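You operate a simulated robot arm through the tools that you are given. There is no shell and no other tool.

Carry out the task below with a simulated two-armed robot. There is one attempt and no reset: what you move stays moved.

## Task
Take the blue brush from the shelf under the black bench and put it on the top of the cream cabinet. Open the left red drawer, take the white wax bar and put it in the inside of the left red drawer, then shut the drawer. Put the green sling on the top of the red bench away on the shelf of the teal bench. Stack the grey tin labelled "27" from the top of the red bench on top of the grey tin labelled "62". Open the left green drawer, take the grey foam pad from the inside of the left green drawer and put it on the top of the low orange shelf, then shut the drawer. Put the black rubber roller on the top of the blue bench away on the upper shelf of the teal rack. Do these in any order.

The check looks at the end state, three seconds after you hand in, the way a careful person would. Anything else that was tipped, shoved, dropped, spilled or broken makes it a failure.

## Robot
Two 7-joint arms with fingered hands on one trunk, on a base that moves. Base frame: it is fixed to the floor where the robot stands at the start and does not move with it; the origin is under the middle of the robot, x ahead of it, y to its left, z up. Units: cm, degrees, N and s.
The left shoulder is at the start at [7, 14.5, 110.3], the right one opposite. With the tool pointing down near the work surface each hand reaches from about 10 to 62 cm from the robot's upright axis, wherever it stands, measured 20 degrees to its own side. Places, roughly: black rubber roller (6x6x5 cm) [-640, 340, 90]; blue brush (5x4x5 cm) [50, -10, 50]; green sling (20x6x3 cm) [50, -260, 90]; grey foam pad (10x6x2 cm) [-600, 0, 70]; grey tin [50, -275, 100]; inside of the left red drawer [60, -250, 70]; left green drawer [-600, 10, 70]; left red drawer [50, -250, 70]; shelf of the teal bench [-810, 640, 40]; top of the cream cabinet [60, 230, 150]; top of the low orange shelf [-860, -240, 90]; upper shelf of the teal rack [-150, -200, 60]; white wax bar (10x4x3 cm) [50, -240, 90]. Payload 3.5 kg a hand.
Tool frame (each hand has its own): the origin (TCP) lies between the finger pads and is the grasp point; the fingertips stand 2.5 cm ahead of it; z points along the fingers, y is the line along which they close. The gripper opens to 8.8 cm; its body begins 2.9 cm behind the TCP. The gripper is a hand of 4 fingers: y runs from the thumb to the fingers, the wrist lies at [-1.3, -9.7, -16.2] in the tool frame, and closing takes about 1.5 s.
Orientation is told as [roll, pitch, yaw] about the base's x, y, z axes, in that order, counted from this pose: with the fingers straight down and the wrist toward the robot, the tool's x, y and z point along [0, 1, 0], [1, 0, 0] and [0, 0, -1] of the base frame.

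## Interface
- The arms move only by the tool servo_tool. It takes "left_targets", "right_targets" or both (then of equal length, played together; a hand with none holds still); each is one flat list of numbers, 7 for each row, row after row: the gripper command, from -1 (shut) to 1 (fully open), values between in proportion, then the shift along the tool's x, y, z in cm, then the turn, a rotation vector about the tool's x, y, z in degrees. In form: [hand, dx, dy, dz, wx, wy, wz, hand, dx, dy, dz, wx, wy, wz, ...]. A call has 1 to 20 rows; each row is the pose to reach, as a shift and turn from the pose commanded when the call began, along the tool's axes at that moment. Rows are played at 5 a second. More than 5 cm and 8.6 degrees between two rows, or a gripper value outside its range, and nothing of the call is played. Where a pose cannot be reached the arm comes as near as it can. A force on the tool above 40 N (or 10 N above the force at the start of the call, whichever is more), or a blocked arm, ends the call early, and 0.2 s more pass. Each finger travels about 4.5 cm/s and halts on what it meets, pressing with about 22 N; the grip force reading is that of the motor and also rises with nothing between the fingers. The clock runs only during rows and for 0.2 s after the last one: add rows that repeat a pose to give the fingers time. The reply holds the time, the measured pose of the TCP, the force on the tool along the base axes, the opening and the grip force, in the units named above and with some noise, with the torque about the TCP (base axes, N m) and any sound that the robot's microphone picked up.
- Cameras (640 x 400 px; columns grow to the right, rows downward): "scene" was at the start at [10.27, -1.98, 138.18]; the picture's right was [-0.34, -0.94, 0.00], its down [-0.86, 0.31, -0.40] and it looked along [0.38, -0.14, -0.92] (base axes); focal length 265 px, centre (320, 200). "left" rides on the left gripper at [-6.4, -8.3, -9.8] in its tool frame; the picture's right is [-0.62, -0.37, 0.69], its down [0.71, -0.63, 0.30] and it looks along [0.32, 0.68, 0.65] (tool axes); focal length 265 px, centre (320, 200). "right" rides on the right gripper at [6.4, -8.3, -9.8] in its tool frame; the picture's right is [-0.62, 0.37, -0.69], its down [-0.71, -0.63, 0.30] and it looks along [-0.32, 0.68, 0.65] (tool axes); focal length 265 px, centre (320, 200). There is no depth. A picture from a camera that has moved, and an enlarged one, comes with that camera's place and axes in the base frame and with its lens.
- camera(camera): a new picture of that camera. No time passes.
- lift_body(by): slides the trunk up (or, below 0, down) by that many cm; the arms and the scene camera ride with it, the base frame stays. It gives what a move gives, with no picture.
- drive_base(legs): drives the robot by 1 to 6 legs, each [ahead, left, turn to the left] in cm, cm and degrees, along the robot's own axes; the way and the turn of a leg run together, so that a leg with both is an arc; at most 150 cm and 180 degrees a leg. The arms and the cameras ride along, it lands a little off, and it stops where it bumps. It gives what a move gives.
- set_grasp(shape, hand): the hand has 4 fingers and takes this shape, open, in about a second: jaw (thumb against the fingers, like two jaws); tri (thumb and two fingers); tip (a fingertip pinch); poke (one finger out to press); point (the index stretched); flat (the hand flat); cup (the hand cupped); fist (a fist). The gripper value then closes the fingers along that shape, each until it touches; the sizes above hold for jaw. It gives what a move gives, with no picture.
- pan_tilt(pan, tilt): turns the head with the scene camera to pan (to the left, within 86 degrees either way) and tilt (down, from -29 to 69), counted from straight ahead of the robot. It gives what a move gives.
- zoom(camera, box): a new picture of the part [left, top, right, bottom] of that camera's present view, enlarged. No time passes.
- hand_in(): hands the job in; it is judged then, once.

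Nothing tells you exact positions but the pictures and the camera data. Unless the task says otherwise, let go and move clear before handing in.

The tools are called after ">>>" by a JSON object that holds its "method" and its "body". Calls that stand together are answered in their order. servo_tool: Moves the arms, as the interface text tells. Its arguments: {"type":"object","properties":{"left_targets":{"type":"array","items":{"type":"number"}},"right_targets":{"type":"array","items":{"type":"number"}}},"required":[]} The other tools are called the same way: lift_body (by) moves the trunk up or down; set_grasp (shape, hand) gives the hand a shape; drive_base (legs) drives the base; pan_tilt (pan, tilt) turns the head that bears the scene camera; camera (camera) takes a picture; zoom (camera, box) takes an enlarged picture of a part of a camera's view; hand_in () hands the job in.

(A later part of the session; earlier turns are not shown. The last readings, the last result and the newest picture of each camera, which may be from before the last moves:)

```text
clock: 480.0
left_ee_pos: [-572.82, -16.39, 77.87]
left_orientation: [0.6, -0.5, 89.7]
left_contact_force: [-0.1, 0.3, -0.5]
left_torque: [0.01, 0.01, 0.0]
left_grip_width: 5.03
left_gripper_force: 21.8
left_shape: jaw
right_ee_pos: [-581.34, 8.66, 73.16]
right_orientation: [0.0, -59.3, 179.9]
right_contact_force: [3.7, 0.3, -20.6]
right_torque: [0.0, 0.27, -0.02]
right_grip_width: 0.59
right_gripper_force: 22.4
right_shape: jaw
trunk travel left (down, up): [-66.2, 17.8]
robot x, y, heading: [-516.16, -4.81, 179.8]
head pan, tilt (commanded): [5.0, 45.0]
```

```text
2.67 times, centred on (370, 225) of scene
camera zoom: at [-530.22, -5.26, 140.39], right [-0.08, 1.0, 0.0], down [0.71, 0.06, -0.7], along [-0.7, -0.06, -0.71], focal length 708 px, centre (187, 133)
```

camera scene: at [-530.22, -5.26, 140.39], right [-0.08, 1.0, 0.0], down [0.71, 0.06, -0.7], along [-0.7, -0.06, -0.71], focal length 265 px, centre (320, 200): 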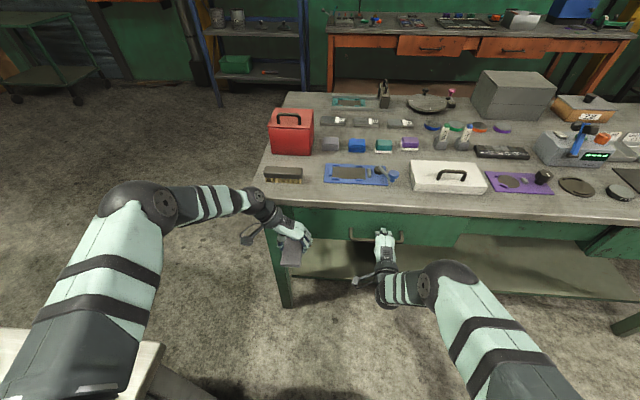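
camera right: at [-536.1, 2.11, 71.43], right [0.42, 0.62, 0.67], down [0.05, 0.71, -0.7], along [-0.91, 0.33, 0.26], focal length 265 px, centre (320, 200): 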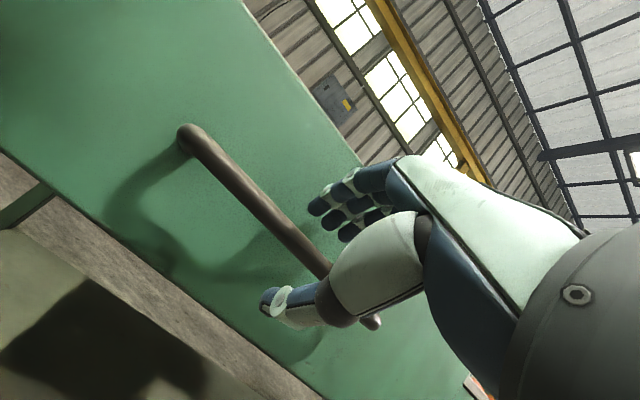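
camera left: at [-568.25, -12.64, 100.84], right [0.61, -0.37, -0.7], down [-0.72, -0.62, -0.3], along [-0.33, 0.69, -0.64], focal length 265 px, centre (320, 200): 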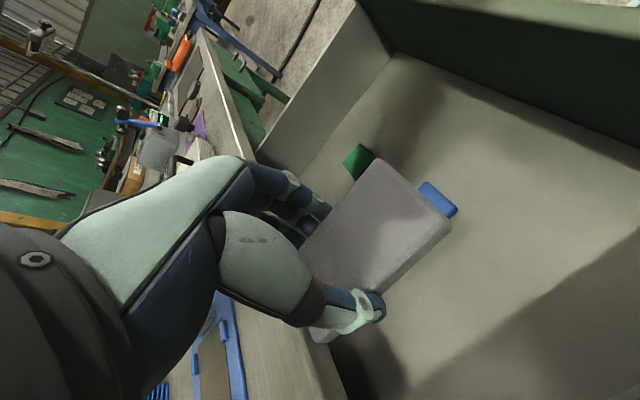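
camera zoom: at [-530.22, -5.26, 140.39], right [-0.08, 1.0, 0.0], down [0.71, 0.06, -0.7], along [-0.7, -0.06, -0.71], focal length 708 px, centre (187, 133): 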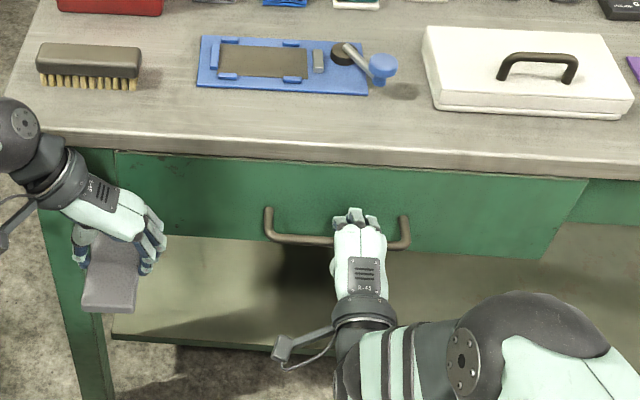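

The bar is back at its original closed position (x ≈ -580.3). I'll release the handle and back away.

>>> {"method": "servo_tool", "body": {"right_targets": [-0.5, 0, 0, 0, 0, 0, 0, 0, 0, 0, 0, 0, 0, 0, 0.25, 0, 0, 0, 0, 0, 0, 0.3, 0, 0, 0, 0, 0, 0, 0.3, 0, 0, 0, 0, 0, 0]}}

>>> {"method": "drive_base", "body": {"legs": [[-18, 0, 0]]}}

>>> {"method": "zoom", "body": {"camera": "scene", "box": [250, 130, 490, 280]}}

```text
clock: 481.2
left_ee_pos: [-572.44, -16.38, 78.22]
left_orientation: [0.9, -0.5, 89.7]
left_contact_force: [-0.6, -0.5, 0.0]
left_torque: [-0.01, -0.03, 0.02]
left_grip_width: 5.03
left_gripper_force: 22.2
left_shape: jaw
right_ee_pos: [-580.83, 8.75, 73.48]
right_orientation: [-0.1, -59.4, 179.9]
right_contact_force: [18.5, 0.8, -5.6]
right_torque: [-0.07, 0.01, -0.11]
right_grip_width: 4.9
right_gripper_force: 0.1
right_shape: jaw
trunk travel left (down, up): [-66.2, 17.8]
robot x, y, heading: [-515.91, -4.74, 179.7]
head pan, tilt (commanded): [5.0, 45.0]
```

```text
clock: 482.7
left_ee_pos: [-554.68, -16.37, 78.1]
left_orientation: [0.8, -0.5, 89.7]
left_contact_force: [-0.6, 0.7, -0.2]
left_torque: [-0.02, 0.02, 0.02]
left_grip_width: 5.04
left_gripper_force: 22.4
left_shape: jaw
right_ee_pos: [-563.06, 8.73, 73.55]
right_orientation: [-0.2, -59.6, 179.8]
right_contact_force: [0.6, -0.8, 0.1]
right_torque: [0.04, -0.04, -0.04]
right_grip_width: 5.68
right_gripper_force: 0.0
right_shape: jaw
trunk travel left (down, up): [-66.2, 17.8]
robot x, y, heading: [-498.19, -4.43, 179.6]
head pan, tilt (commanded): [5.0, 45.0]
```

```text
2.67 times, centred on (370, 205) of scene
camera zoom: at [-511.76, -5.4, 140.46], right [-0.08, 1.0, 0.0], down [0.7, 0.06, -0.71], along [-0.7, -0.06, -0.71], focal length 708 px, centre (187, 187)
```

zoom: 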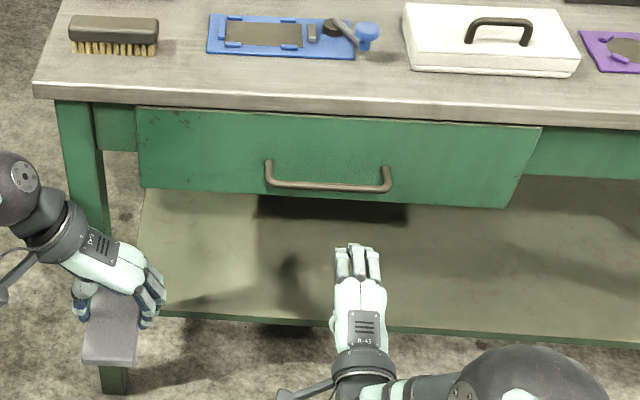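

The drawer is shut. Now for the low orange shelf on the west wall. The gap beside the grey bench is too narrow, so I'll go back around through the aisle. First I'll tuck the right arm.

>>> {"method": "servo_tool", "body": {"right_targets": [0.3, 0, 1.4, -3.6, 7.4, 0, 0, 0.3, 0, 2.8, -7.2, 14.9, 0, 0, 0.3, 0, 4.2, -10.8, 22.3, 0, 0, 0.3, 0, 5.5, -14.4, 29.7, 0, 0, 0.3, 0, 6.9, -18, 37.1, 0, 0, 0.3, 0, 8.3, -21.6, 44.6, 0, 0, 0.3, 0, 9.7, -25.2, 52, 0, 0, 0.3, 0, 9.7, -25.2, 52, 0, 0]}}

>>> {"method": "lift_body", "body": {"by": 14}}

>>> {"method": "drive_base", "body": {"legs": [[-64, -10, 0]]}}

>>> {"method": "pan_tilt", "body": {"pan": 60, "tilt": 35}}

>>> {"method": "camera", "body": {"camera": "scene"}}

```text
clock: 484.5
left_ee_pos: [-554.69, -16.27, 78.03]
left_orientation: [0.7, -0.4, 89.6]
left_contact_force: [-0.3, -0.4, 0.0]
left_torque: [-0.02, -0.01, 0.01]
left_grip_width: 5.05
left_gripper_force: 21.9
left_shape: jaw
right_ee_pos: [-546.29, 8.49, 94.56]
right_orientation: [0.0, -7.5, 179.7]
right_contact_force: [-1.1, 0.3, -0.6]
right_torque: [0.01, -0.03, 0.02]
right_grip_width: 5.73
right_gripper_force: 0.1
right_shape: jaw
trunk travel left (down, up): [-66.2, 17.8]
robot x, y, heading: [-498.37, -4.93, 179.9]
head pan, tilt (commanded): [5.0, 45.0]
```

```text
clock: 486.1
left_ee_pos: [-554.74, -16.37, 92.12]
left_orientation: [0.8, -0.5, 89.6]
left_contact_force: [0.1, 0.1, 0.5]
left_torque: [0.0, 0.02, 0.01]
left_grip_width: 5.01
left_gripper_force: 21.2
left_shape: jaw
right_ee_pos: [-546.41, 8.49, 108.66]
right_orientation: [0.0, -7.6, 179.7]
right_contact_force: [-0.4, 0.2, -0.6]
right_torque: [0.0, 0.0, -0.01]
right_grip_width: 5.7
right_gripper_force: 0.1
right_shape: jaw
trunk travel left (down, up): [-80.2, 3.8]
robot x, y, heading: [-498.14, -4.74, 179.6]
head pan, tilt (commanded): [5.0, 45.0]
```

```text
clock: 489.7
left_ee_pos: [-490.95, -6.6, 92.2]
left_orientation: [0.7, -0.5, 89.7]
left_contact_force: [0.9, 1.2, -1.2]
left_torque: [0.03, 0.0, 0.01]
left_grip_width: 5.05
left_gripper_force: 22.5
left_shape: jaw
right_ee_pos: [-482.76, 18.21, 108.55]
right_orientation: [0.0, -7.5, 179.7]
right_contact_force: [0.5, -0.3, -0.6]
right_torque: [-0.01, -0.01, -0.03]
right_grip_width: 5.71
right_gripper_force: 0.1
right_shape: jaw
trunk travel left (down, up): [-80.2, 3.8]
robot x, y, heading: [-434.59, 5.19, 180.1]
head pan, tilt (commanded): [5.0, 45.0]
```

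```text
clock: 491.0
left_ee_pos: [-490.84, -6.59, 92.27]
left_orientation: [0.8, -0.5, 89.6]
left_contact_force: [0.2, 0.6, -0.8]
left_torque: [-0.02, 0.0, 0.01]
left_grip_width: 5.03
left_gripper_force: 21.7
left_shape: jaw
right_ee_pos: [-482.56, 18.09, 108.52]
right_orientation: [0.0, -7.6, 179.8]
right_contact_force: [0.8, 0.3, 0.8]
right_torque: [0.02, 0.02, 0.04]
right_grip_width: 5.69
right_gripper_force: 0.0
right_shape: jaw
trunk travel left (down, up): [-80.2, 3.8]
robot x, y, heading: [-434.51, 5.08, 180.0]
head pan, tilt (commanded): [60.0, 35.0]
```

```text
taken
camera scene: at [-444.37, -2.57, 155.94], right [-0.86, 0.5, 0.0], down [0.29, 0.5, -0.82], along [-0.41, -0.71, -0.57], focal length 265 px, centre (320, 200)
```

scene: 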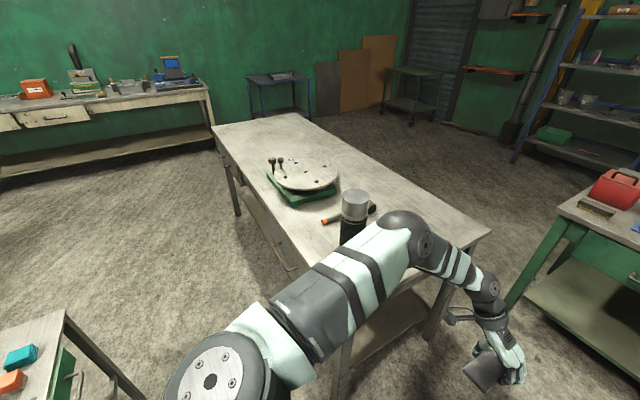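

The black post on the bench corner is close to the arm's turning circle, so I'll move 45 cm north before turning to face south.

>>> {"method": "drive_base", "body": {"legs": [[0, -45, 0], [0, 0, 90]]}}

>>> {"method": "pan_tilt", "body": {"pan": 0, "tilt": 35}}

>>> {"method": "camera", "body": {"camera": "scene"}}

```text
clock: 497.6
left_ee_pos: [-422.4, -6.13, 92.19]
left_orientation: [0.8, -0.6, -179.8]
left_contact_force: [0.4, 0.2, -1.0]
left_torque: [0.02, -0.02, -0.01]
left_grip_width: 5.01
left_gripper_force: 21.7
left_shape: jaw
right_ee_pos: [-447.28, 2.11, 108.57]
right_orientation: [0.0, -7.5, -89.9]
right_contact_force: [-0.3, -0.6, -1.0]
right_torque: [-0.04, -0.01, -0.01]
right_grip_width: 5.66
right_gripper_force: 0.0
right_shape: jaw
trunk travel left (down, up): [-80.2, 3.8]
robot x, y, heading: [-434.28, 50.26, -89.9]
head pan, tilt (commanded): [60.0, 35.0]
```

```text
clock: 498.9
left_ee_pos: [-422.4, -6.04, 92.16]
left_orientation: [0.8, -0.5, -179.8]
left_contact_force: [0.4, 0.2, -0.2]
left_torque: [0.0, -0.02, 0.01]
left_grip_width: 5.02
left_gripper_force: 22.3
left_shape: jaw
right_ee_pos: [-447.37, 2.13, 108.59]
right_orientation: [0.0, -7.6, -89.7]
right_contact_force: [0.5, -0.5, 0.5]
right_torque: [0.01, -0.01, 0.02]
right_grip_width: 5.7
right_gripper_force: 0.2
right_shape: jaw
trunk travel left (down, up): [-80.2, 3.8]
robot x, y, heading: [-434.45, 50.21, -89.8]
head pan, tilt (commanded): [0.0, 35.0]
```

```text
taken
camera scene: at [-434.65, 36.36, 155.94], right [-1.0, -0.01, 0.0], down [0.0, 0.57, -0.82], along [0.0, -0.82, -0.57], focal length 265 px, centre (320, 200)
```

scene: 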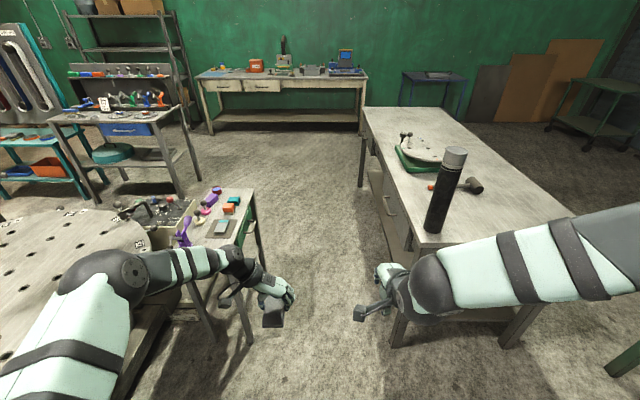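

The right elbow sticks out toward the post side. I'll yaw the right hand inward so its elbow tucks back before going down the aisle.

>>> {"method": "servo_tool", "body": {"right_targets": [0.3, 0, -1, 0, 0, 0, -7, 0.3, 0, -2, 0, 0, 0, -14, 0.3, 0, -3, 0, 0, 0, -21, 0.3, 0, -4, 0, 0, 0, -28, 0.3, 0, -5, 0, 0, 0, -35, 0.3, 0, -5, 0, 0, 0, -35]}}

>>> {"method": "camera", "body": {"camera": "scene"}}

```text
clock: 500.2
left_ee_pos: [-422.29, -6.09, 92.2]
left_orientation: [0.8, -0.4, -179.6]
left_contact_force: [-0.1, -0.2, 0.1]
left_torque: [-0.04, 0.0, -0.04]
left_grip_width: 5.03
left_gripper_force: 21.4
left_shape: jaw
right_ee_pos: [-447.25, 6.98, 108.02]
right_orientation: [-4.4, -6.2, -54.5]
right_contact_force: [-0.4, -0.5, 0.7]
right_torque: [-0.01, 0.01, 0.05]
right_grip_width: 5.71
right_gripper_force: 0.0
right_shape: jaw
trunk travel left (down, up): [-80.2, 3.8]
robot x, y, heading: [-434.43, 50.15, -89.9]
head pan, tilt (commanded): [0.0, 35.0]
```

```text
taken
camera scene: at [-434.61, 36.33, 155.94], right [-1.0, -0.01, 0.0], down [0.0, 0.57, -0.82], along [0.0, -0.82, -0.57], focal length 265 px, centre (320, 200)
```

scene: 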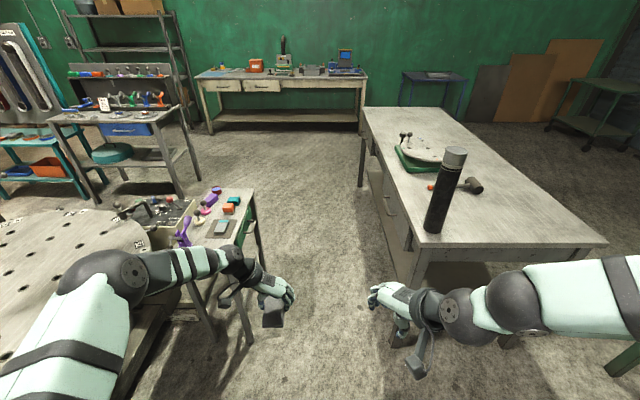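

>>> {"method": "servo_tool", "body": {"right_targets": [0.3, 0, 1.3, 0, 0, 0, 7, 0.3, 0, 2.5, 0, 0, 0, 14, 0.3, 0, 3.8, 0, 0, 0, 21, 0.3, 0, 5, 0, 0, 0, 28, 0.3, 0, 5, 0, 0, 0, 35, 0.3, 0, 5, 0, 0, 0, 35]}}

>>> {"method": "servo_tool", "body": {"right_targets": [0.3, 0.7, 2.3, 0.4, -7, 0, 0, 0.3, 1.4, 4.5, 0.8, -14, 0, 0, 0.3, 2.1, 6.8, 1.2, -21, 0, 0, 0.3, 2.8, 9, 1.6, -28, 0, 0, 0.3, 3.5, 11.3, 2, -35, 0, 0, 0.3, 4.2, 13.5, 2.3, -42, 0, 0, 0.3, 5, 16, 2.6, -50, 0, 0, 0.3, 5, 16, 2.6, -50, 0, 0]}}

>>> {"method": "camera", "body": {"camera": "scene"}}

```text
clock: 501.6
left_ee_pos: [-422.49, -6.08, 92.19]
left_orientation: [0.8, -0.5, -179.8]
left_contact_force: [0.3, 0.2, -0.3]
left_torque: [0.03, 0.01, 0.01]
left_grip_width: 5.02
left_gripper_force: 22.2
left_shape: jaw
right_ee_pos: [-444.52, 2.96, 108.5]
right_orientation: [0.0, -7.5, -89.7]
right_contact_force: [-0.1, 0.1, -0.3]
right_torque: [-0.04, 0.0, -0.01]
right_grip_width: 5.7
right_gripper_force: 0.1
right_shape: jaw
trunk travel left (down, up): [-80.2, 3.8]
robot x, y, heading: [-434.4, 50.01, -89.7]
head pan, tilt (commanded): [0.0, 35.0]
```

```text
clock: 503.4
left_ee_pos: [-422.34, -5.96, 92.21]
left_orientation: [0.9, -0.5, -179.9]
left_contact_force: [0.6, -0.4, -0.8]
left_torque: [-0.04, 0.02, 0.02]
left_grip_width: 5.03
left_gripper_force: 21.9
left_shape: jaw
right_ee_pos: [-439.35, -13.06, 107.97]
right_orientation: [0.0, -57.7, -89.7]
right_contact_force: [0.1, -0.2, 0.0]
right_torque: [-0.01, -0.03, 0.02]
right_grip_width: 5.68
right_gripper_force: 0.1
right_shape: jaw
trunk travel left (down, up): [-80.2, 3.8]
robot x, y, heading: [-434.37, 49.83, -89.5]
head pan, tilt (commanded): [0.0, 35.0]
```

```text
taken
camera scene: at [-434.67, 36.44, 155.95], right [-1.0, 0.0, 0.0], down [0.0, 0.57, -0.82], along [0.0, -0.82, -0.57], focal length 265 px, centre (320, 200)
```

scene: 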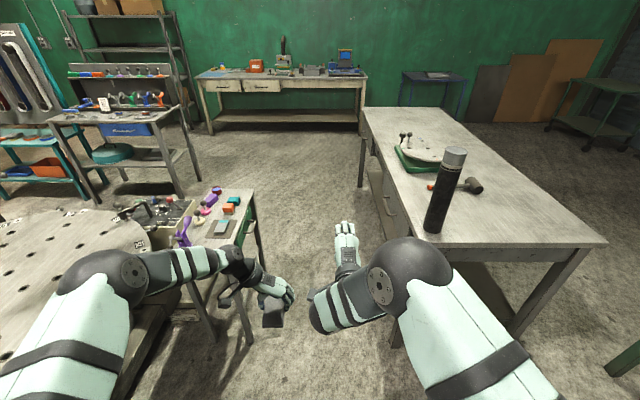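

Now both arms are compact. I'll drive south through the aisle to y ≈ -262.

>>> {"method": "drive_base", "body": {"legs": [[110, 0, 0]]}}

>>> {"method": "camera", "body": {"camera": "scene"}}

>>> {"method": "drive_base", "body": {"legs": [[100, 0, 0], [100, 0, 0]]}}

```text
clock: 509.0
left_ee_pos: [-421.5, -114.49, 92.11]
left_orientation: [0.9, -0.5, -179.7]
left_contact_force: [0.4, -0.4, 0.1]
left_torque: [0.01, 0.01, 0.01]
left_grip_width: 5.02
left_gripper_force: 22.1
left_shape: jaw
right_ee_pos: [-438.5, -121.74, 108.03]
right_orientation: [-0.1, -57.6, -89.5]
right_contact_force: [-0.7, 0.6, 0.5]
right_torque: [-0.01, -0.02, -0.01]
right_grip_width: 5.66
right_gripper_force: 0.0
right_shape: jaw
trunk travel left (down, up): [-80.2, 3.8]
robot x, y, heading: [-433.82, -58.19, -89.5]
head pan, tilt (commanded): [0.0, 35.0]
```

```text
taken
camera scene: at [-433.94, -72.22, 155.95], right [-1.0, -0.01, 0.0], down [0.0, 0.57, -0.82], along [0.01, -0.82, -0.57], focal length 265 px, centre (320, 200)
```

scene: 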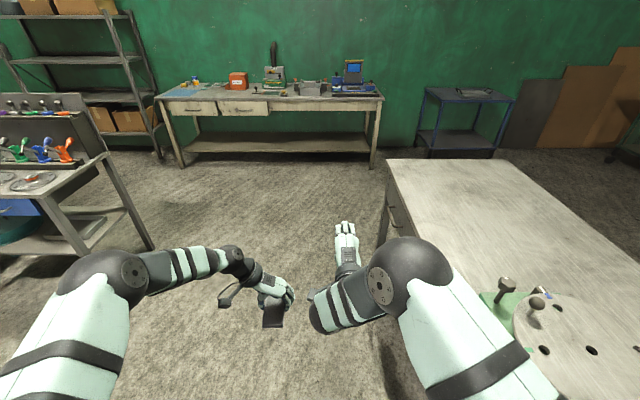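

```text
clock: 519.0
left_ee_pos: [-418.6, -315.92, 92.23]
left_orientation: [0.9, -0.5, -179.3]
left_contact_force: [0.0, -0.3, 0.0]
left_torque: [0.06, 0.03, 0.02]
left_grip_width: 5.03
left_gripper_force: 22.1
left_shape: jaw
right_ee_pos: [-435.57, -322.97, 107.96]
right_orientation: [-0.1, -57.5, -89.1]
right_contact_force: [0.1, 0.4, -1.1]
right_torque: [0.03, -0.02, 0.01]
right_grip_width: 5.7
right_gripper_force: 0.0
right_shape: jaw
trunk travel left (down, up): [-80.2, 3.8]
robot x, y, heading: [-431.41, -259.5, -88.9]
head pan, tilt (commanded): [0.0, 35.0]
```

>>> {"method": "drive_base", "body": {"legs": [[0, 0, -91.1], [120, 0, 0]]}}

>>> {"method": "pan_tilt", "body": {"pan": 0, "tilt": 15}}

>>> {"method": "camera", "body": {"camera": "scene"}}

>>> {"method": "zoom", "body": {"camera": "scene", "box": [260, 80, 500, 230]}}

```text
clock: 529.0
left_ee_pos: [-607.27, -271.61, 92.33]
left_orientation: [0.9, -0.6, 89.9]
left_contact_force: [0.8, -0.2, 0.2]
left_torque: [-0.02, 0.01, -0.02]
left_grip_width: 5.0
left_gripper_force: 21.9
left_shape: jaw
right_ee_pos: [-614.29, -254.52, 108.1]
right_orientation: [0.0, -57.7, 179.9]
right_contact_force: [0.2, -0.2, -0.5]
right_torque: [0.01, -0.01, -0.01]
right_grip_width: 5.66
right_gripper_force: 0.1
right_shape: jaw
trunk travel left (down, up): [-80.2, 3.8]
robot x, y, heading: [-550.98, -259.82, 180.0]
head pan, tilt (commanded): [0.0, 35.0]
```

```text
clock: 529.8
left_ee_pos: [-607.38, -271.58, 92.16]
left_orientation: [0.8, -0.5, 89.9]
left_contact_force: [0.2, -1.1, -1.2]
left_torque: [0.02, 0.0, 0.01]
left_grip_width: 5.01
left_gripper_force: 22.0
left_shape: jaw
right_ee_pos: [-614.17, -254.4, 107.97]
right_orientation: [-0.2, -57.6, 179.9]
right_contact_force: [0.8, 1.2, 0.7]
right_torque: [0.01, 0.01, 0.03]
right_grip_width: 5.7
right_gripper_force: 0.1
right_shape: jaw
trunk travel left (down, up): [-80.2, 3.8]
robot x, y, heading: [-550.8, -259.79, 180.1]
head pan, tilt (commanded): [0.0, 15.0]
```

```text
taken
camera scene: at [-565.7, -259.84, 159.13], right [0.0, 1.0, 0.0], down [0.26, 0.0, -0.97], along [-0.97, 0.0, -0.26], focal length 265 px, centre (320, 200)
```

scene: 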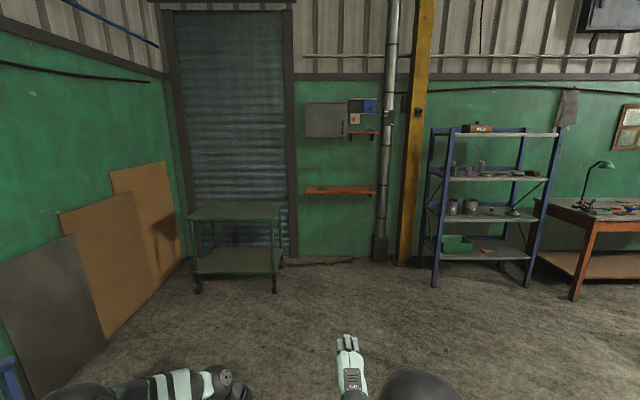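

```text
2.67 times, centred on (380, 155) of scene
camera zoom: at [-565.7, -259.84, 159.13], right [0.0, 1.0, 0.0], down [0.26, 0.0, -0.97], along [-0.97, 0.0, -0.26], focal length 708 px, centre (160, 320)
```

zoom: 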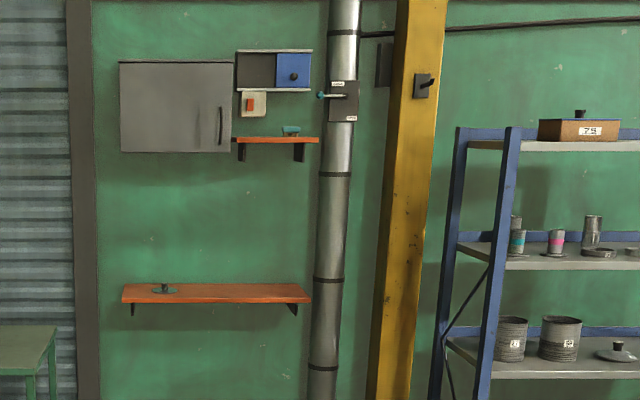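

The low orange shelf is on the wall at z ≈ 90, front about x -857, from y -276 to -196. A small disc sits near y -258, so I'll place the pad near y -222. I'll retract the right hand and raise the left one, then approach.

>>> {"method": "servo_tool", "body": {"right_targets": [0.3, 0, -2.1, -3.4, 0, 0, 0, 0.3, 0, -4.2, -6.8, 0, 0, 0, 0.3, 0, -6.4, -10.2, 0, 0, 0, 0.3, 0, -8.5, -13.6, 0, 0, 0, 0.3, 0, -10.6, -17, 0, 0, 0, 0.3, 0, -10.6, -17, 0, 0, 0], "left_targets": [-1, 0, 0, -2, 0, 0, 0, -1, 0, 0, -4, 0, 0, 0, -1, 0, 0, -6, 0, 0, 0, -1, 0, 0, -8, 0, 0, 0, -1, 0, 0, -8, 0, 0, 0, -1, 0, 0, -8, 0, 0, 0]}}

>>> {"method": "drive_base", "body": {"legs": [[100, 0, 0], [100, -49.6, 0]]}}

>>> {"method": "pan_tilt", "body": {"pan": 8, "tilt": 35}}

>>> {"method": "camera", "body": {"camera": "scene"}}

>>> {"method": "camera", "body": {"camera": "left"}}

```text
clock: 531.2
left_ee_pos: [-607.01, -271.69, 100.32]
left_orientation: [1.0, -0.6, 89.9]
left_contact_force: [-0.2, -0.2, -0.3]
left_torque: [0.01, 0.01, 0.01]
left_grip_width: 5.02
left_gripper_force: 22.3
left_shape: jaw
right_ee_pos: [-608.5, -252.56, 115.44]
right_orientation: [1.1, -56.3, 177.3]
right_contact_force: [0.0, 0.2, 0.4]
right_torque: [-0.02, 0.0, -0.01]
right_grip_width: 5.68
right_gripper_force: 0.0
right_shape: jaw
right hand out of reach, approached as far as the arm can: row 1, 2, 3, 4, 5, 6
trunk travel left (down, up): [-80.2, 3.8]
robot x, y, heading: [-551.26, -259.98, 180.0]
head pan, tilt (commanded): [0.0, 15.0]
```

```text
clock: 541.6
left_ee_pos: [-806.21, -222.38, 100.09]
left_orientation: [0.9, -0.5, 90.2]
left_contact_force: [1.1, 0.7, -0.6]
left_torque: [-0.02, 0.04, -0.02]
left_grip_width: 5.01
left_gripper_force: 22.0
left_shape: jaw
right_ee_pos: [-808.03, -203.59, 116.26]
right_orientation: [2.2, -57.1, 176.7]
right_contact_force: [-0.5, -0.7, 0.5]
right_torque: [-0.02, 0.01, 0.01]
right_grip_width: 5.72
right_gripper_force: 0.0
right_shape: jaw
trunk travel left (down, up): [-80.2, 3.8]
robot x, y, heading: [-750.21, -210.26, -179.8]
head pan, tilt (commanded): [0.0, 15.0]
```

```text
clock: 542.5
left_ee_pos: [-806.38, -222.39, 100.04]
left_orientation: [0.8, -0.5, 90.0]
left_contact_force: [-0.6, 0.7, 0.2]
left_torque: [0.0, 0.0, 0.0]
left_grip_width: 5.01
left_gripper_force: 21.7
left_shape: jaw
right_ee_pos: [-808.06, -203.18, 116.29]
right_orientation: [2.7, -57.0, 176.1]
right_contact_force: [-0.1, 0.2, -0.6]
right_torque: [0.0, 0.0, 0.03]
right_grip_width: 5.7
right_gripper_force: 0.1
right_shape: jaw
trunk travel left (down, up): [-80.2, 3.8]
robot x, y, heading: [-750.41, -210.42, -179.8]
head pan, tilt (commanded): [8.0, 35.0]
```

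```text
taken
camera scene: at [-764.29, -211.5, 155.95], right [-0.14, 0.99, 0.0], down [0.57, 0.08, -0.82], along [-0.81, -0.12, -0.57], focal length 265 px, centre (320, 200)
```

scene: 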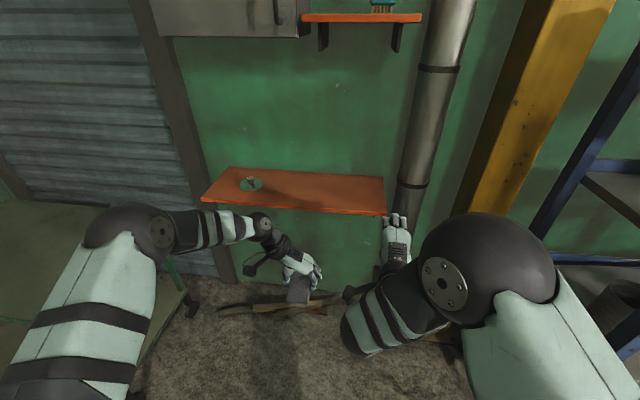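

```text
taken
camera left: at [-799.86, -230.62, 109.8], right [0.61, -0.36, -0.7], down [-0.72, -0.63, -0.3], along [-0.33, 0.69, -0.64], focal length 265 px, centre (320, 200)
```

left: 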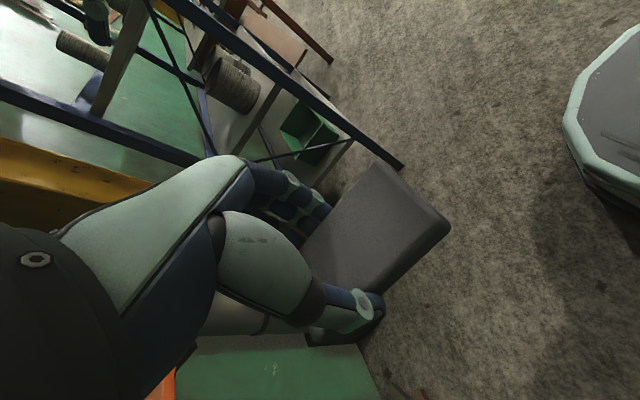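

The shelf top is at z ≈ 92.4, from x -848.7 to about -876. Before closing in, I'll fold the right hand back so it stays clear of the wall and pipe.

>>> {"method": "servo_tool", "body": {"right_targets": [0.3, -0.8, -2.4, -1.2, 8.2, 0, 0, 0.3, -1.6, -4.7, -2.4, 16.4, 0, 0, 0.3, -2.5, -7.1, -3.5, 24.5, 0, 0, 0.3, -3.3, -9.5, -4.7, 32.7, 0, 0, 0.3, -4.2, -11.8, -5.9, 40.8, 0, 0, 0.3, -5, -14.2, -7.1, 49, 0, 0, 0.3, -5, -14.2, -7.1, 49, 0, 0]}}

>>> {"method": "camera", "body": {"camera": "scene"}}

```text
clock: 544.1
left_ee_pos: [-806.37, -222.37, 100.02]
left_orientation: [0.8, -0.5, 90.2]
left_contact_force: [-0.7, 0.1, 0.3]
left_torque: [-0.02, 0.02, 0.01]
left_grip_width: 5.01
left_gripper_force: 22.2
left_shape: jaw
right_ee_pos: [-794.08, -199.07, 108.13]
right_orientation: [1.3, -7.9, 178.5]
right_contact_force: [0.2, 0.8, 0.6]
right_torque: [0.02, 0.02, -0.03]
right_grip_width: 5.71
right_gripper_force: 0.2
right_shape: jaw
trunk travel left (down, up): [-80.2, 3.8]
robot x, y, heading: [-749.94, -209.87, -179.8]
head pan, tilt (commanded): [8.0, 35.0]
```

```text
taken
camera scene: at [-764.26, -211.57, 155.94], right [-0.14, 0.99, 0.0], down [0.57, 0.08, -0.82], along [-0.81, -0.12, -0.57], focal length 265 px, centre (320, 200)
```

scene: 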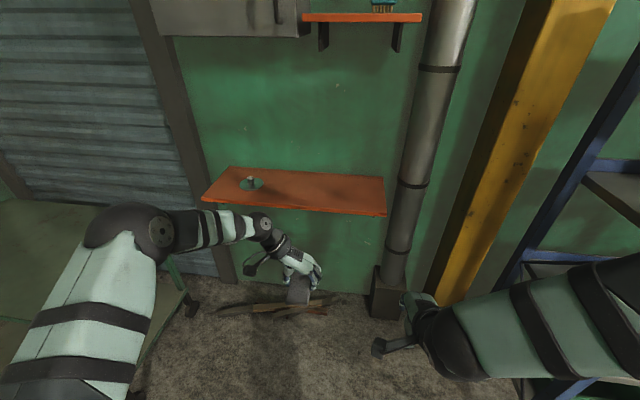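

>>> {"method": "drive_base", "body": {"legs": [[38, 0, 0]]}}

>>> {"method": "camera", "body": {"camera": "scene"}}

>>> {"method": "camera", "body": {"camera": "left"}}

```text
clock: 546.5
left_ee_pos: [-844.34, -222.36, 100.16]
left_orientation: [0.9, -0.5, 90.0]
left_contact_force: [0.2, 0.2, -0.2]
left_torque: [0.0, 0.04, -0.02]
left_grip_width: 5.01
left_gripper_force: 22.9
left_shape: jaw
right_ee_pos: [-831.93, -199.17, 108.1]
right_orientation: [1.2, -8.2, 178.5]
right_contact_force: [0.3, 1.0, 0.1]
right_torque: [0.0, -0.02, -0.01]
right_grip_width: 5.71
right_gripper_force: 0.1
right_shape: jaw
trunk travel left (down, up): [-80.2, 3.8]
robot x, y, heading: [-788.51, -210.56, -179.8]
head pan, tilt (commanded): [8.0, 35.0]
```

```text
taken
camera scene: at [-802.1, -211.6, 155.96], right [-0.14, 0.99, 0.0], down [0.57, 0.08, -0.82], along [-0.81, -0.12, -0.57], focal length 265 px, centre (320, 200)
```

scene: 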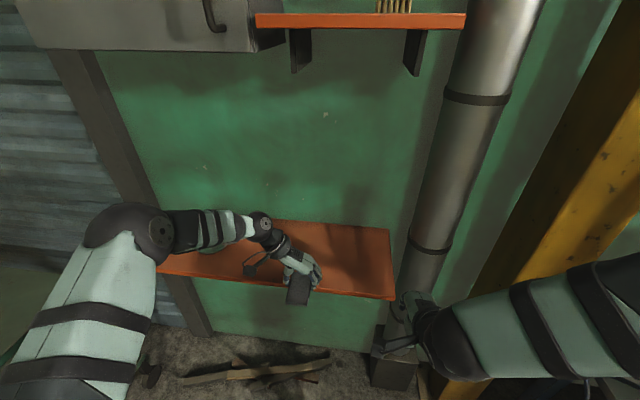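

```text
taken
camera left: at [-837.75, -230.69, 109.88], right [0.61, -0.36, -0.71], down [-0.72, -0.63, -0.3], along [-0.33, 0.69, -0.64], focal length 265 px, centre (320, 200)
```

left: 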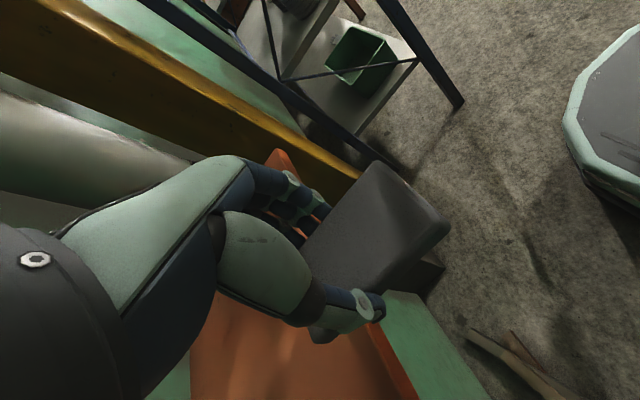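

The pad is at the shelf's front edge. I'll move in 12.5 cm more, so it sits about 3 cm inside the edge.

>>> {"method": "drive_base", "body": {"legs": [[12.5, 0, 0]]}}

>>> {"method": "camera", "body": {"camera": "scene"}}

>>> {"method": "camera", "body": {"camera": "left"}}

```text
clock: 547.8
left_ee_pos: [-856.68, -222.49, 100.15]
left_orientation: [0.9, -0.5, 90.0]
left_contact_force: [-0.5, 0.8, 1.1]
left_torque: [0.01, -0.01, 0.0]
left_grip_width: 4.99
left_gripper_force: 22.2
left_shape: jaw
right_ee_pos: [-844.34, -199.03, 108.28]
right_orientation: [1.3, -8.3, 178.5]
right_contact_force: [1.0, 0.0, -0.1]
right_torque: [0.0, 0.0, -0.01]
right_grip_width: 5.71
right_gripper_force: 0.1
right_shape: jaw
trunk travel left (down, up): [-80.2, 3.8]
robot x, y, heading: [-800.56, -210.48, -180.1]
head pan, tilt (commanded): [8.0, 35.0]
```

```text
taken
camera scene: at [-814.39, -211.62, 155.97], right [-0.14, 0.99, 0.0], down [0.57, 0.08, -0.82], along [-0.81, -0.12, -0.57], focal length 265 px, centre (320, 200)
```

scene: 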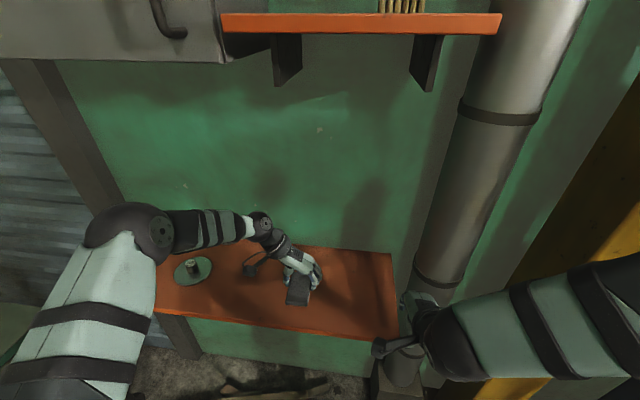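

```text
taken
camera left: at [-850.07, -230.7, 109.92], right [0.61, -0.36, -0.71], down [-0.72, -0.63, -0.3], along [-0.34, 0.69, -0.64], focal length 265 px, centre (320, 200)
```

left: 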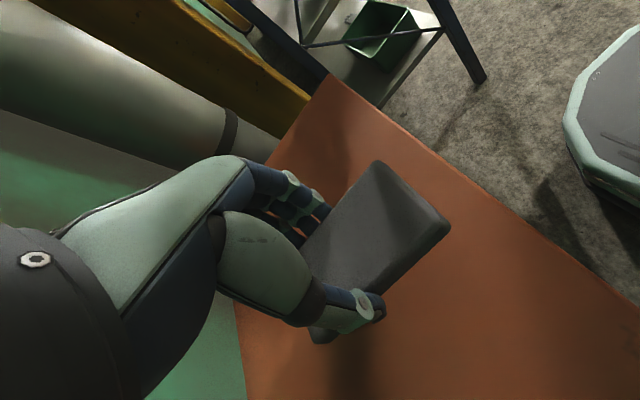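

The pad hovers over a clear part of the shelf, and the disc is 25 cm or more away. I'll lower by the trunk in small steps.

>>> {"method": "lift_body", "body": {"by": -3.8}}

>>> {"method": "lift_body", "body": {"by": -0.7}}

>>> {"method": "lift_body", "body": {"by": -0.5}}

>>> {"method": "camera", "body": {"camera": "left"}}

```text
clock: 548.6
left_ee_pos: [-856.84, -222.53, 96.27]
left_orientation: [0.7, -0.5, 89.9]
left_contact_force: [0.6, -0.1, 0.5]
left_torque: [0.04, 0.02, 0.0]
left_grip_width: 5.01
left_gripper_force: 21.5
left_shape: jaw
right_ee_pos: [-844.55, -199.09, 104.18]
right_orientation: [1.2, -8.0, 178.5]
right_contact_force: [0.6, 0.2, 0.4]
right_torque: [-0.01, 0.04, 0.04]
right_grip_width: 5.69
right_gripper_force: 0.0
right_shape: jaw
trunk travel left (down, up): [-76.4, 7.6]
robot x, y, heading: [-800.67, -210.39, -179.9]
head pan, tilt (commanded): [8.0, 35.0]
```

```text
clock: 549.1
left_ee_pos: [-856.82, -222.35, 95.56]
left_orientation: [0.9, -0.5, 90.0]
left_contact_force: [-0.5, -0.6, -0.2]
left_torque: [-0.01, 0.04, -0.01]
left_grip_width: 5.02
left_gripper_force: 21.8
left_shape: jaw
right_ee_pos: [-844.45, -199.21, 103.59]
right_orientation: [1.1, -8.0, 178.5]
right_contact_force: [-0.5, -0.1, -0.7]
right_torque: [0.02, -0.02, 0.0]
right_grip_width: 5.74
right_gripper_force: 0.1
right_shape: jaw
trunk travel left (down, up): [-75.7, 8.3]
robot x, y, heading: [-800.94, -210.29, -180.0]
head pan, tilt (commanded): [8.0, 35.0]
```

```text
clock: 549.7
left_ee_pos: [-856.75, -222.52, 95.1]
left_orientation: [0.9, -0.4, 89.9]
left_contact_force: [0.1, -0.1, 0.2]
left_torque: [0.01, -0.01, 0.02]
left_grip_width: 5.0
left_gripper_force: 22.5
left_shape: jaw
right_ee_pos: [-844.52, -198.95, 102.98]
right_orientation: [1.2, -8.0, 178.5]
right_contact_force: [1.2, 0.6, 0.5]
right_torque: [0.0, -0.02, 0.0]
right_grip_width: 5.72
right_gripper_force: 0.0
right_shape: jaw
trunk travel left (down, up): [-75.2, 8.8]
robot x, y, heading: [-800.48, -210.6, -179.7]
head pan, tilt (commanded): [8.0, 35.0]
```

```text
taken
camera left: at [-850.31, -230.7, 104.79], right [0.61, -0.36, -0.7], down [-0.72, -0.63, -0.3], along [-0.33, 0.69, -0.64], focal length 265 px, centre (320, 200)
```

left: 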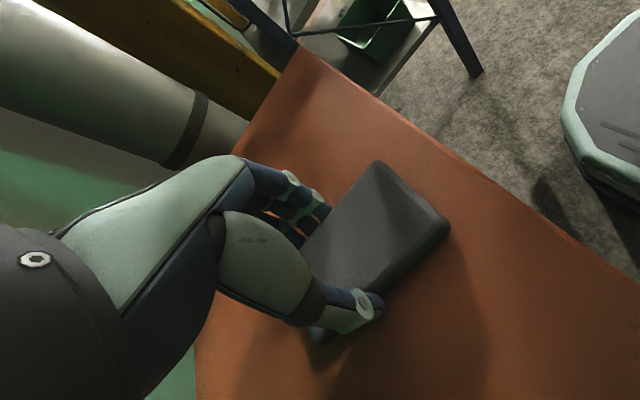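

>>> {"method": "lift_body", "body": {"by": -0.8}}

>>> {"method": "lift_body", "body": {"by": -0.6}}

>>> {"method": "lift_body", "body": {"by": -0.5}}

```text
clock: 550.2
left_ee_pos: [-856.75, -222.32, 94.68]
left_orientation: [1.2, -0.6, 90.0]
left_contact_force: [0.2, -2.3, 20.6]
left_torque: [-0.3, -0.03, 0.03]
left_grip_width: 5.01
left_gripper_force: 22.1
left_shape: jaw
right_ee_pos: [-844.24, -199.01, 102.47]
right_orientation: [1.2, -8.1, 178.6]
right_contact_force: [0.1, 0.5, -0.1]
right_torque: [0.01, 0.03, 0.01]
right_grip_width: 5.74
right_gripper_force: 0.0
right_shape: jaw
trunk travel left (down, up): [-74.4, 9.6]
robot x, y, heading: [-800.67, -210.28, -180.1]
head pan, tilt (commanded): [8.0, 35.0]
```

```text
clock: 550.8
left_ee_pos: [-856.91, -222.25, 94.69]
left_orientation: [1.9, -1.0, 89.9]
left_contact_force: [8.1, -2.2, 23.0]
left_torque: [-0.41, -0.17, -0.09]
left_grip_width: 4.91
left_gripper_force: 22.5
left_shape: jaw
right_ee_pos: [-844.22, -199.05, 101.84]
right_orientation: [1.1, -8.1, 178.5]
right_contact_force: [0.0, -0.8, 0.4]
right_torque: [-0.01, -0.01, 0.01]
right_grip_width: 5.73
right_gripper_force: 0.0
right_shape: jaw
trunk travel left (down, up): [-73.9, 10.1]
robot x, y, heading: [-800.56, -210.22, -180.1]
head pan, tilt (commanded): [8.0, 35.0]
stopped: the force on the tool passed its limit at 40 N (the readings are from after the stop); the commanded pose is now the measured one
```

```text
clock: 551.4
left_ee_pos: [-857.0, -222.18, 94.63]
left_orientation: [2.5, -1.4, 89.6]
left_contact_force: [12.7, -3.0, 23.4]
left_torque: [-0.48, -0.22, -0.18]
left_grip_width: 4.87
left_gripper_force: 21.9
left_shape: jaw
right_ee_pos: [-844.2, -199.26, 101.48]
right_orientation: [1.2, -8.2, 178.5]
right_contact_force: [-0.6, -0.4, -0.3]
right_torque: [-0.01, 0.0, -0.03]
right_grip_width: 5.7
right_gripper_force: 0.1
right_shape: jaw
trunk travel left (down, up): [-73.4, 10.6]
robot x, y, heading: [-800.96, -210.38, -179.5]
head pan, tilt (commanded): [8.0, 35.0]
stopped: the force on the tool passed its limit at 42 N (the readings are from after the stop); the commanded pose is now the measured one
```

Contact at z 94.65, so the pad is resting on the shelf. I'll relieve the extra pressure, then open the hand.

>>> {"method": "lift_body", "body": {"by": 0.9}}

>>> {"method": "servo_tool", "body": {"left_targets": [-0.7, 0, 0, 0, 0, 0, 0, -0.4, 0, 0, 0, 0, 0, 0, -0.1, 0, 0, 0, 0, 0, 0, 0.2, 0, 0, 0, 0, 0, 0, 0.5, 0, 0, 0, 0, 0, 0, 0.8, 0, 0, 0, 0, 0, 0, 0.8, 0, 0, 0, 0, 0, 0, 0.8, 0, 0, 0, 0, 0, 0]}}

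>>> {"method": "camera", "body": {"camera": "left"}}

```text
clock: 552.0
left_ee_pos: [-857.4, -222.21, 94.89]
left_orientation: [2.2, -1.1, 89.9]
left_contact_force: [0.2, -0.2, -0.6]
left_torque: [-0.01, 0.01, 0.01]
left_grip_width: 4.87
left_gripper_force: 22.0
left_shape: jaw
right_ee_pos: [-844.47, -199.09, 102.14]
right_orientation: [1.1, -8.1, 178.5]
right_contact_force: [-0.2, -0.6, 0.2]
right_torque: [-0.02, 0.01, -0.03]
right_grip_width: 5.7
right_gripper_force: 0.2
right_shape: jaw
trunk travel left (down, up): [-74.3, 9.7]
robot x, y, heading: [-800.67, -210.21, -179.8]
head pan, tilt (commanded): [8.0, 35.0]
```

```text
clock: 553.8
left_ee_pos: [-857.39, -222.2, 95.06]
left_orientation: [2.1, -1.0, 90.0]
left_contact_force: [-0.1, 0.3, -0.4]
left_torque: [-0.01, -0.01, -0.03]
left_grip_width: 7.94
left_gripper_force: 0.0
left_shape: jaw
right_ee_pos: [-844.43, -199.12, 102.04]
right_orientation: [1.2, -8.0, 178.6]
right_contact_force: [-0.1, 0.0, 0.4]
right_torque: [-0.01, -0.01, 0.03]
right_grip_width: 5.69
right_gripper_force: 0.1
right_shape: jaw
trunk travel left (down, up): [-74.3, 9.7]
robot x, y, heading: [-800.43, -210.37, -179.8]
head pan, tilt (commanded): [8.0, 35.0]
```

```text
taken
camera left: at [-850.6, -230.6, 104.54], right [0.59, -0.36, -0.72], down [-0.73, -0.62, -0.29], along [-0.35, 0.7, -0.63], focal length 265 px, centre (320, 200)
```

left: 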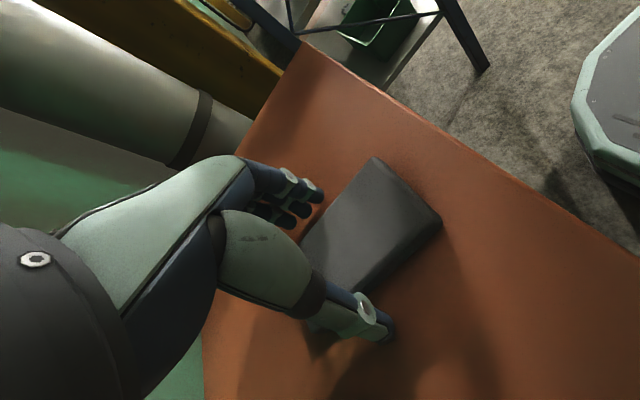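

The pad rests flat on the shelf. I'll raise the hand straight up and back away.

>>> {"method": "lift_body", "body": {"by": 9}}

>>> {"method": "drive_base", "body": {"legs": [[-60, 0, 0]]}}

>>> {"method": "camera", "body": {"camera": "scene"}}

>>> {"method": "zoom", "body": {"camera": "scene", "box": [180, 130, 420, 280]}}

```text
clock: 555.0
left_ee_pos: [-857.37, -222.23, 104.05]
left_orientation: [2.1, -1.1, 89.9]
left_contact_force: [0.9, 0.8, 0.8]
left_torque: [-0.03, -0.02, 0.02]
left_grip_width: 7.87
left_gripper_force: 0.1
left_shape: jaw
right_ee_pos: [-844.44, -199.03, 111.09]
right_orientation: [1.2, -8.0, 178.5]
right_contact_force: [0.1, 0.7, 0.2]
right_torque: [0.02, -0.04, -0.02]
right_grip_width: 5.72
right_gripper_force: 0.0
right_shape: jaw
trunk travel left (down, up): [-83.3, 0.7]
robot x, y, heading: [-800.79, -210.48, -179.9]
head pan, tilt (commanded): [8.0, 35.0]
```

```text
clock: 558.4
left_ee_pos: [-797.53, -222.11, 103.94]
left_orientation: [2.1, -1.0, 89.9]
left_contact_force: [0.6, -0.5, 0.8]
left_torque: [0.01, 0.04, -0.03]
left_grip_width: 7.9
left_gripper_force: 0.0
left_shape: jaw
right_ee_pos: [-784.72, -198.87, 111.05]
right_orientation: [1.2, -8.0, 178.4]
right_contact_force: [0.3, -0.4, -1.0]
right_torque: [0.04, 0.01, -0.04]
right_grip_width: 5.71
right_gripper_force: 0.0
right_shape: jaw
trunk travel left (down, up): [-83.3, 0.7]
robot x, y, heading: [-740.82, -210.51, -180.0]
head pan, tilt (commanded): [8.0, 35.0]
```

```text
taken
camera scene: at [-754.94, -211.54, 158.99], right [-0.14, 0.99, 0.0], down [0.57, 0.08, -0.82], along [-0.81, -0.12, -0.57], focal length 265 px, centre (320, 200)
```

scene: 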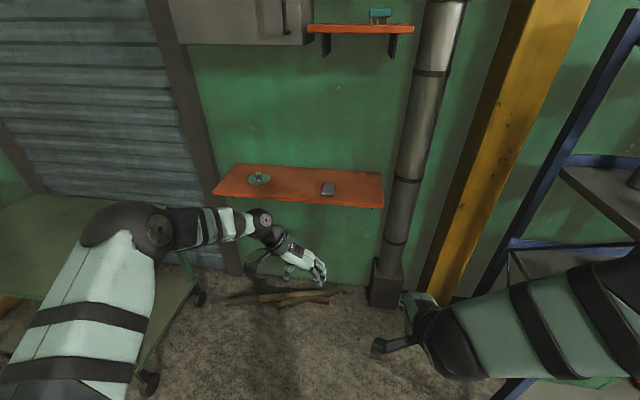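

```text
2.67 times, centred on (300, 205) of scene
camera zoom: at [-754.94, -211.54, 158.99], right [-0.14, 0.99, 0.0], down [0.57, 0.08, -0.82], along [-0.81, -0.12, -0.57], focal length 708 px, centre (373, 187)
```

zoom: 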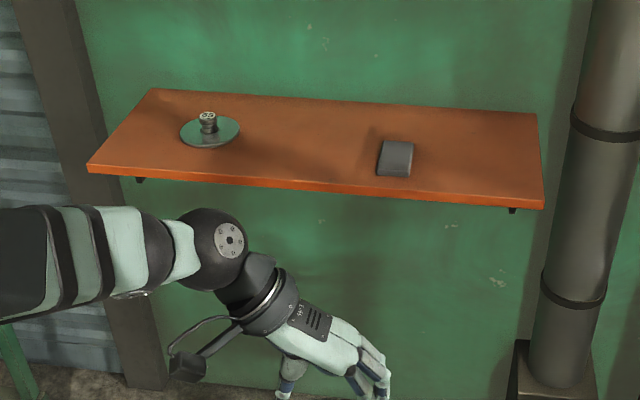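

The grey foam pad lies flat on the low orange shelf. Last is the black roller. I'll turn north and go up the alley on the west side of the benches, around x ≈ -714.

>>> {"method": "drive_base", "body": {"legs": [[0, 0, -90], [0, -26, 0]]}}

>>> {"method": "pan_tilt", "body": {"pan": 0, "tilt": 25}}

>>> {"method": "camera", "body": {"camera": "scene"}}

```text
clock: 564.1
left_ee_pos: [-727.56, -153.36, 104.01]
left_orientation: [2.1, -1.1, 0.8]
left_contact_force: [-1.5, 0.1, -0.8]
left_torque: [0.0, -0.02, 0.02]
left_grip_width: 7.94
left_gripper_force: 0.0
left_shape: jaw
right_ee_pos: [-704.18, -165.76, 111.23]
right_orientation: [1.1, -8.1, 89.4]
right_contact_force: [0.3, -0.2, 0.2]
right_torque: [0.0, -0.01, -0.02]
right_grip_width: 5.72
right_gripper_force: 0.0
right_shape: jaw
trunk travel left (down, up): [-83.3, 0.7]
robot x, y, heading: [-714.62, -209.96, 90.8]
head pan, tilt (commanded): [8.0, 35.0]
```

```text
clock: 564.8
left_ee_pos: [-727.35, -153.28, 104.0]
left_orientation: [2.2, -1.0, 0.8]
left_contact_force: [-1.0, -0.3, -0.3]
left_torque: [0.02, 0.02, 0.04]
left_grip_width: 7.89
left_gripper_force: 0.1
left_shape: jaw
right_ee_pos: [-704.07, -165.82, 111.17]
right_orientation: [1.3, -8.0, 89.4]
right_contact_force: [0.1, 0.4, 1.1]
right_torque: [0.02, 0.0, -0.03]
right_grip_width: 5.7
right_gripper_force: 0.0
right_shape: jaw
trunk travel left (down, up): [-83.3, 0.7]
robot x, y, heading: [-714.59, -209.63, 91.0]
head pan, tilt (commanded): [0.0, 25.0]
```

```text
taken
camera scene: at [-715.16, -195.6, 160.58], right [1.0, 0.02, 0.0], down [0.01, -0.42, -0.91], along [-0.02, 0.91, -0.42], focal length 265 px, centre (320, 200)
```

scene: 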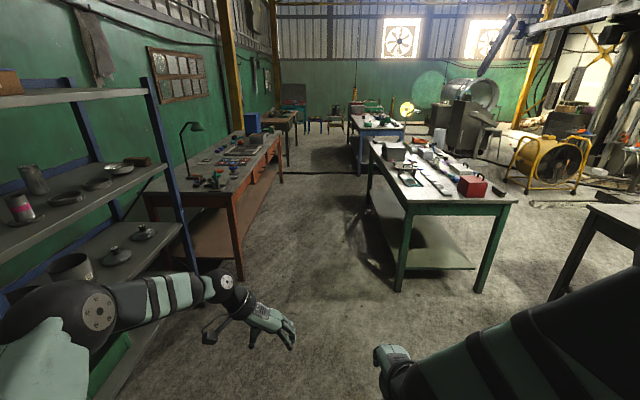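

The alley is clear, about 139 cm wide. I'll drive north to y ≈ 355.

>>> {"method": "drive_base", "body": {"legs": [[0, 0, -1], [140, 2, 0], [140, 0, 0], [140, 0, 0], [140, 0, 0]]}}

>>> {"method": "pan_tilt", "body": {"pan": -60, "tilt": 35}}

>>> {"method": "camera", "body": {"camera": "scene"}}

```text
clock: 592.0
left_ee_pos: [-726.73, 409.01, 104.04]
left_orientation: [2.1, -1.0, 0.0]
left_contact_force: [-0.5, -0.1, 0.2]
left_torque: [-0.01, 0.01, 0.01]
left_grip_width: 7.91
left_gripper_force: 0.0
left_shape: jaw
right_ee_pos: [-703.38, 396.27, 111.2]
right_orientation: [1.2, -8.0, 88.6]
right_contact_force: [0.4, -0.4, -0.4]
right_torque: [-0.01, 0.02, 0.03]
right_grip_width: 5.7
right_gripper_force: 0.1
right_shape: jaw
trunk travel left (down, up): [-83.3, 0.7]
robot x, y, heading: [-715.26, 352.46, 90.4]
head pan, tilt (commanded): [0.0, 25.0]
```

```text
clock: 593.3
left_ee_pos: [-726.68, 409.15, 103.96]
left_orientation: [2.1, -0.9, 0.0]
left_contact_force: [0.0, -0.1, -0.5]
left_torque: [0.0, -0.01, 0.04]
left_grip_width: 7.9
left_gripper_force: 0.0
left_shape: jaw
right_ee_pos: [-703.36, 396.36, 111.15]
right_orientation: [1.1, -8.0, 88.6]
right_contact_force: [0.0, 0.8, -0.2]
right_torque: [0.02, -0.01, -0.01]
right_grip_width: 5.7
right_gripper_force: 0.0
right_shape: jaw
trunk travel left (down, up): [-83.3, 0.7]
robot x, y, heading: [-714.77, 352.13, 90.5]
head pan, tilt (commanded): [-60.0, 35.0]
```

```text
taken
camera scene: at [-707.4, 361.89, 159.01], right [0.5, -0.86, 0.0], down [-0.5, -0.29, -0.82], along [0.71, 0.41, -0.57], focal length 265 px, centre (320, 200)
```

scene: 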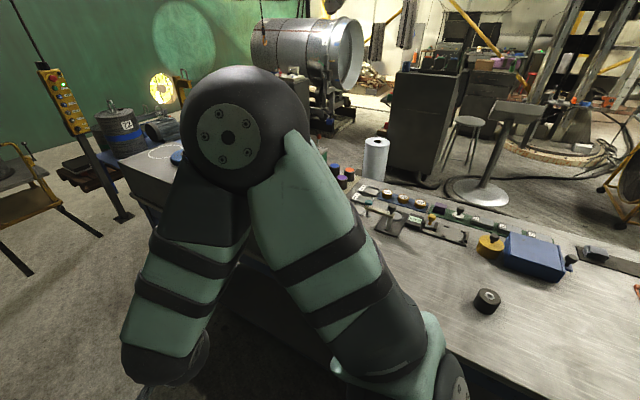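

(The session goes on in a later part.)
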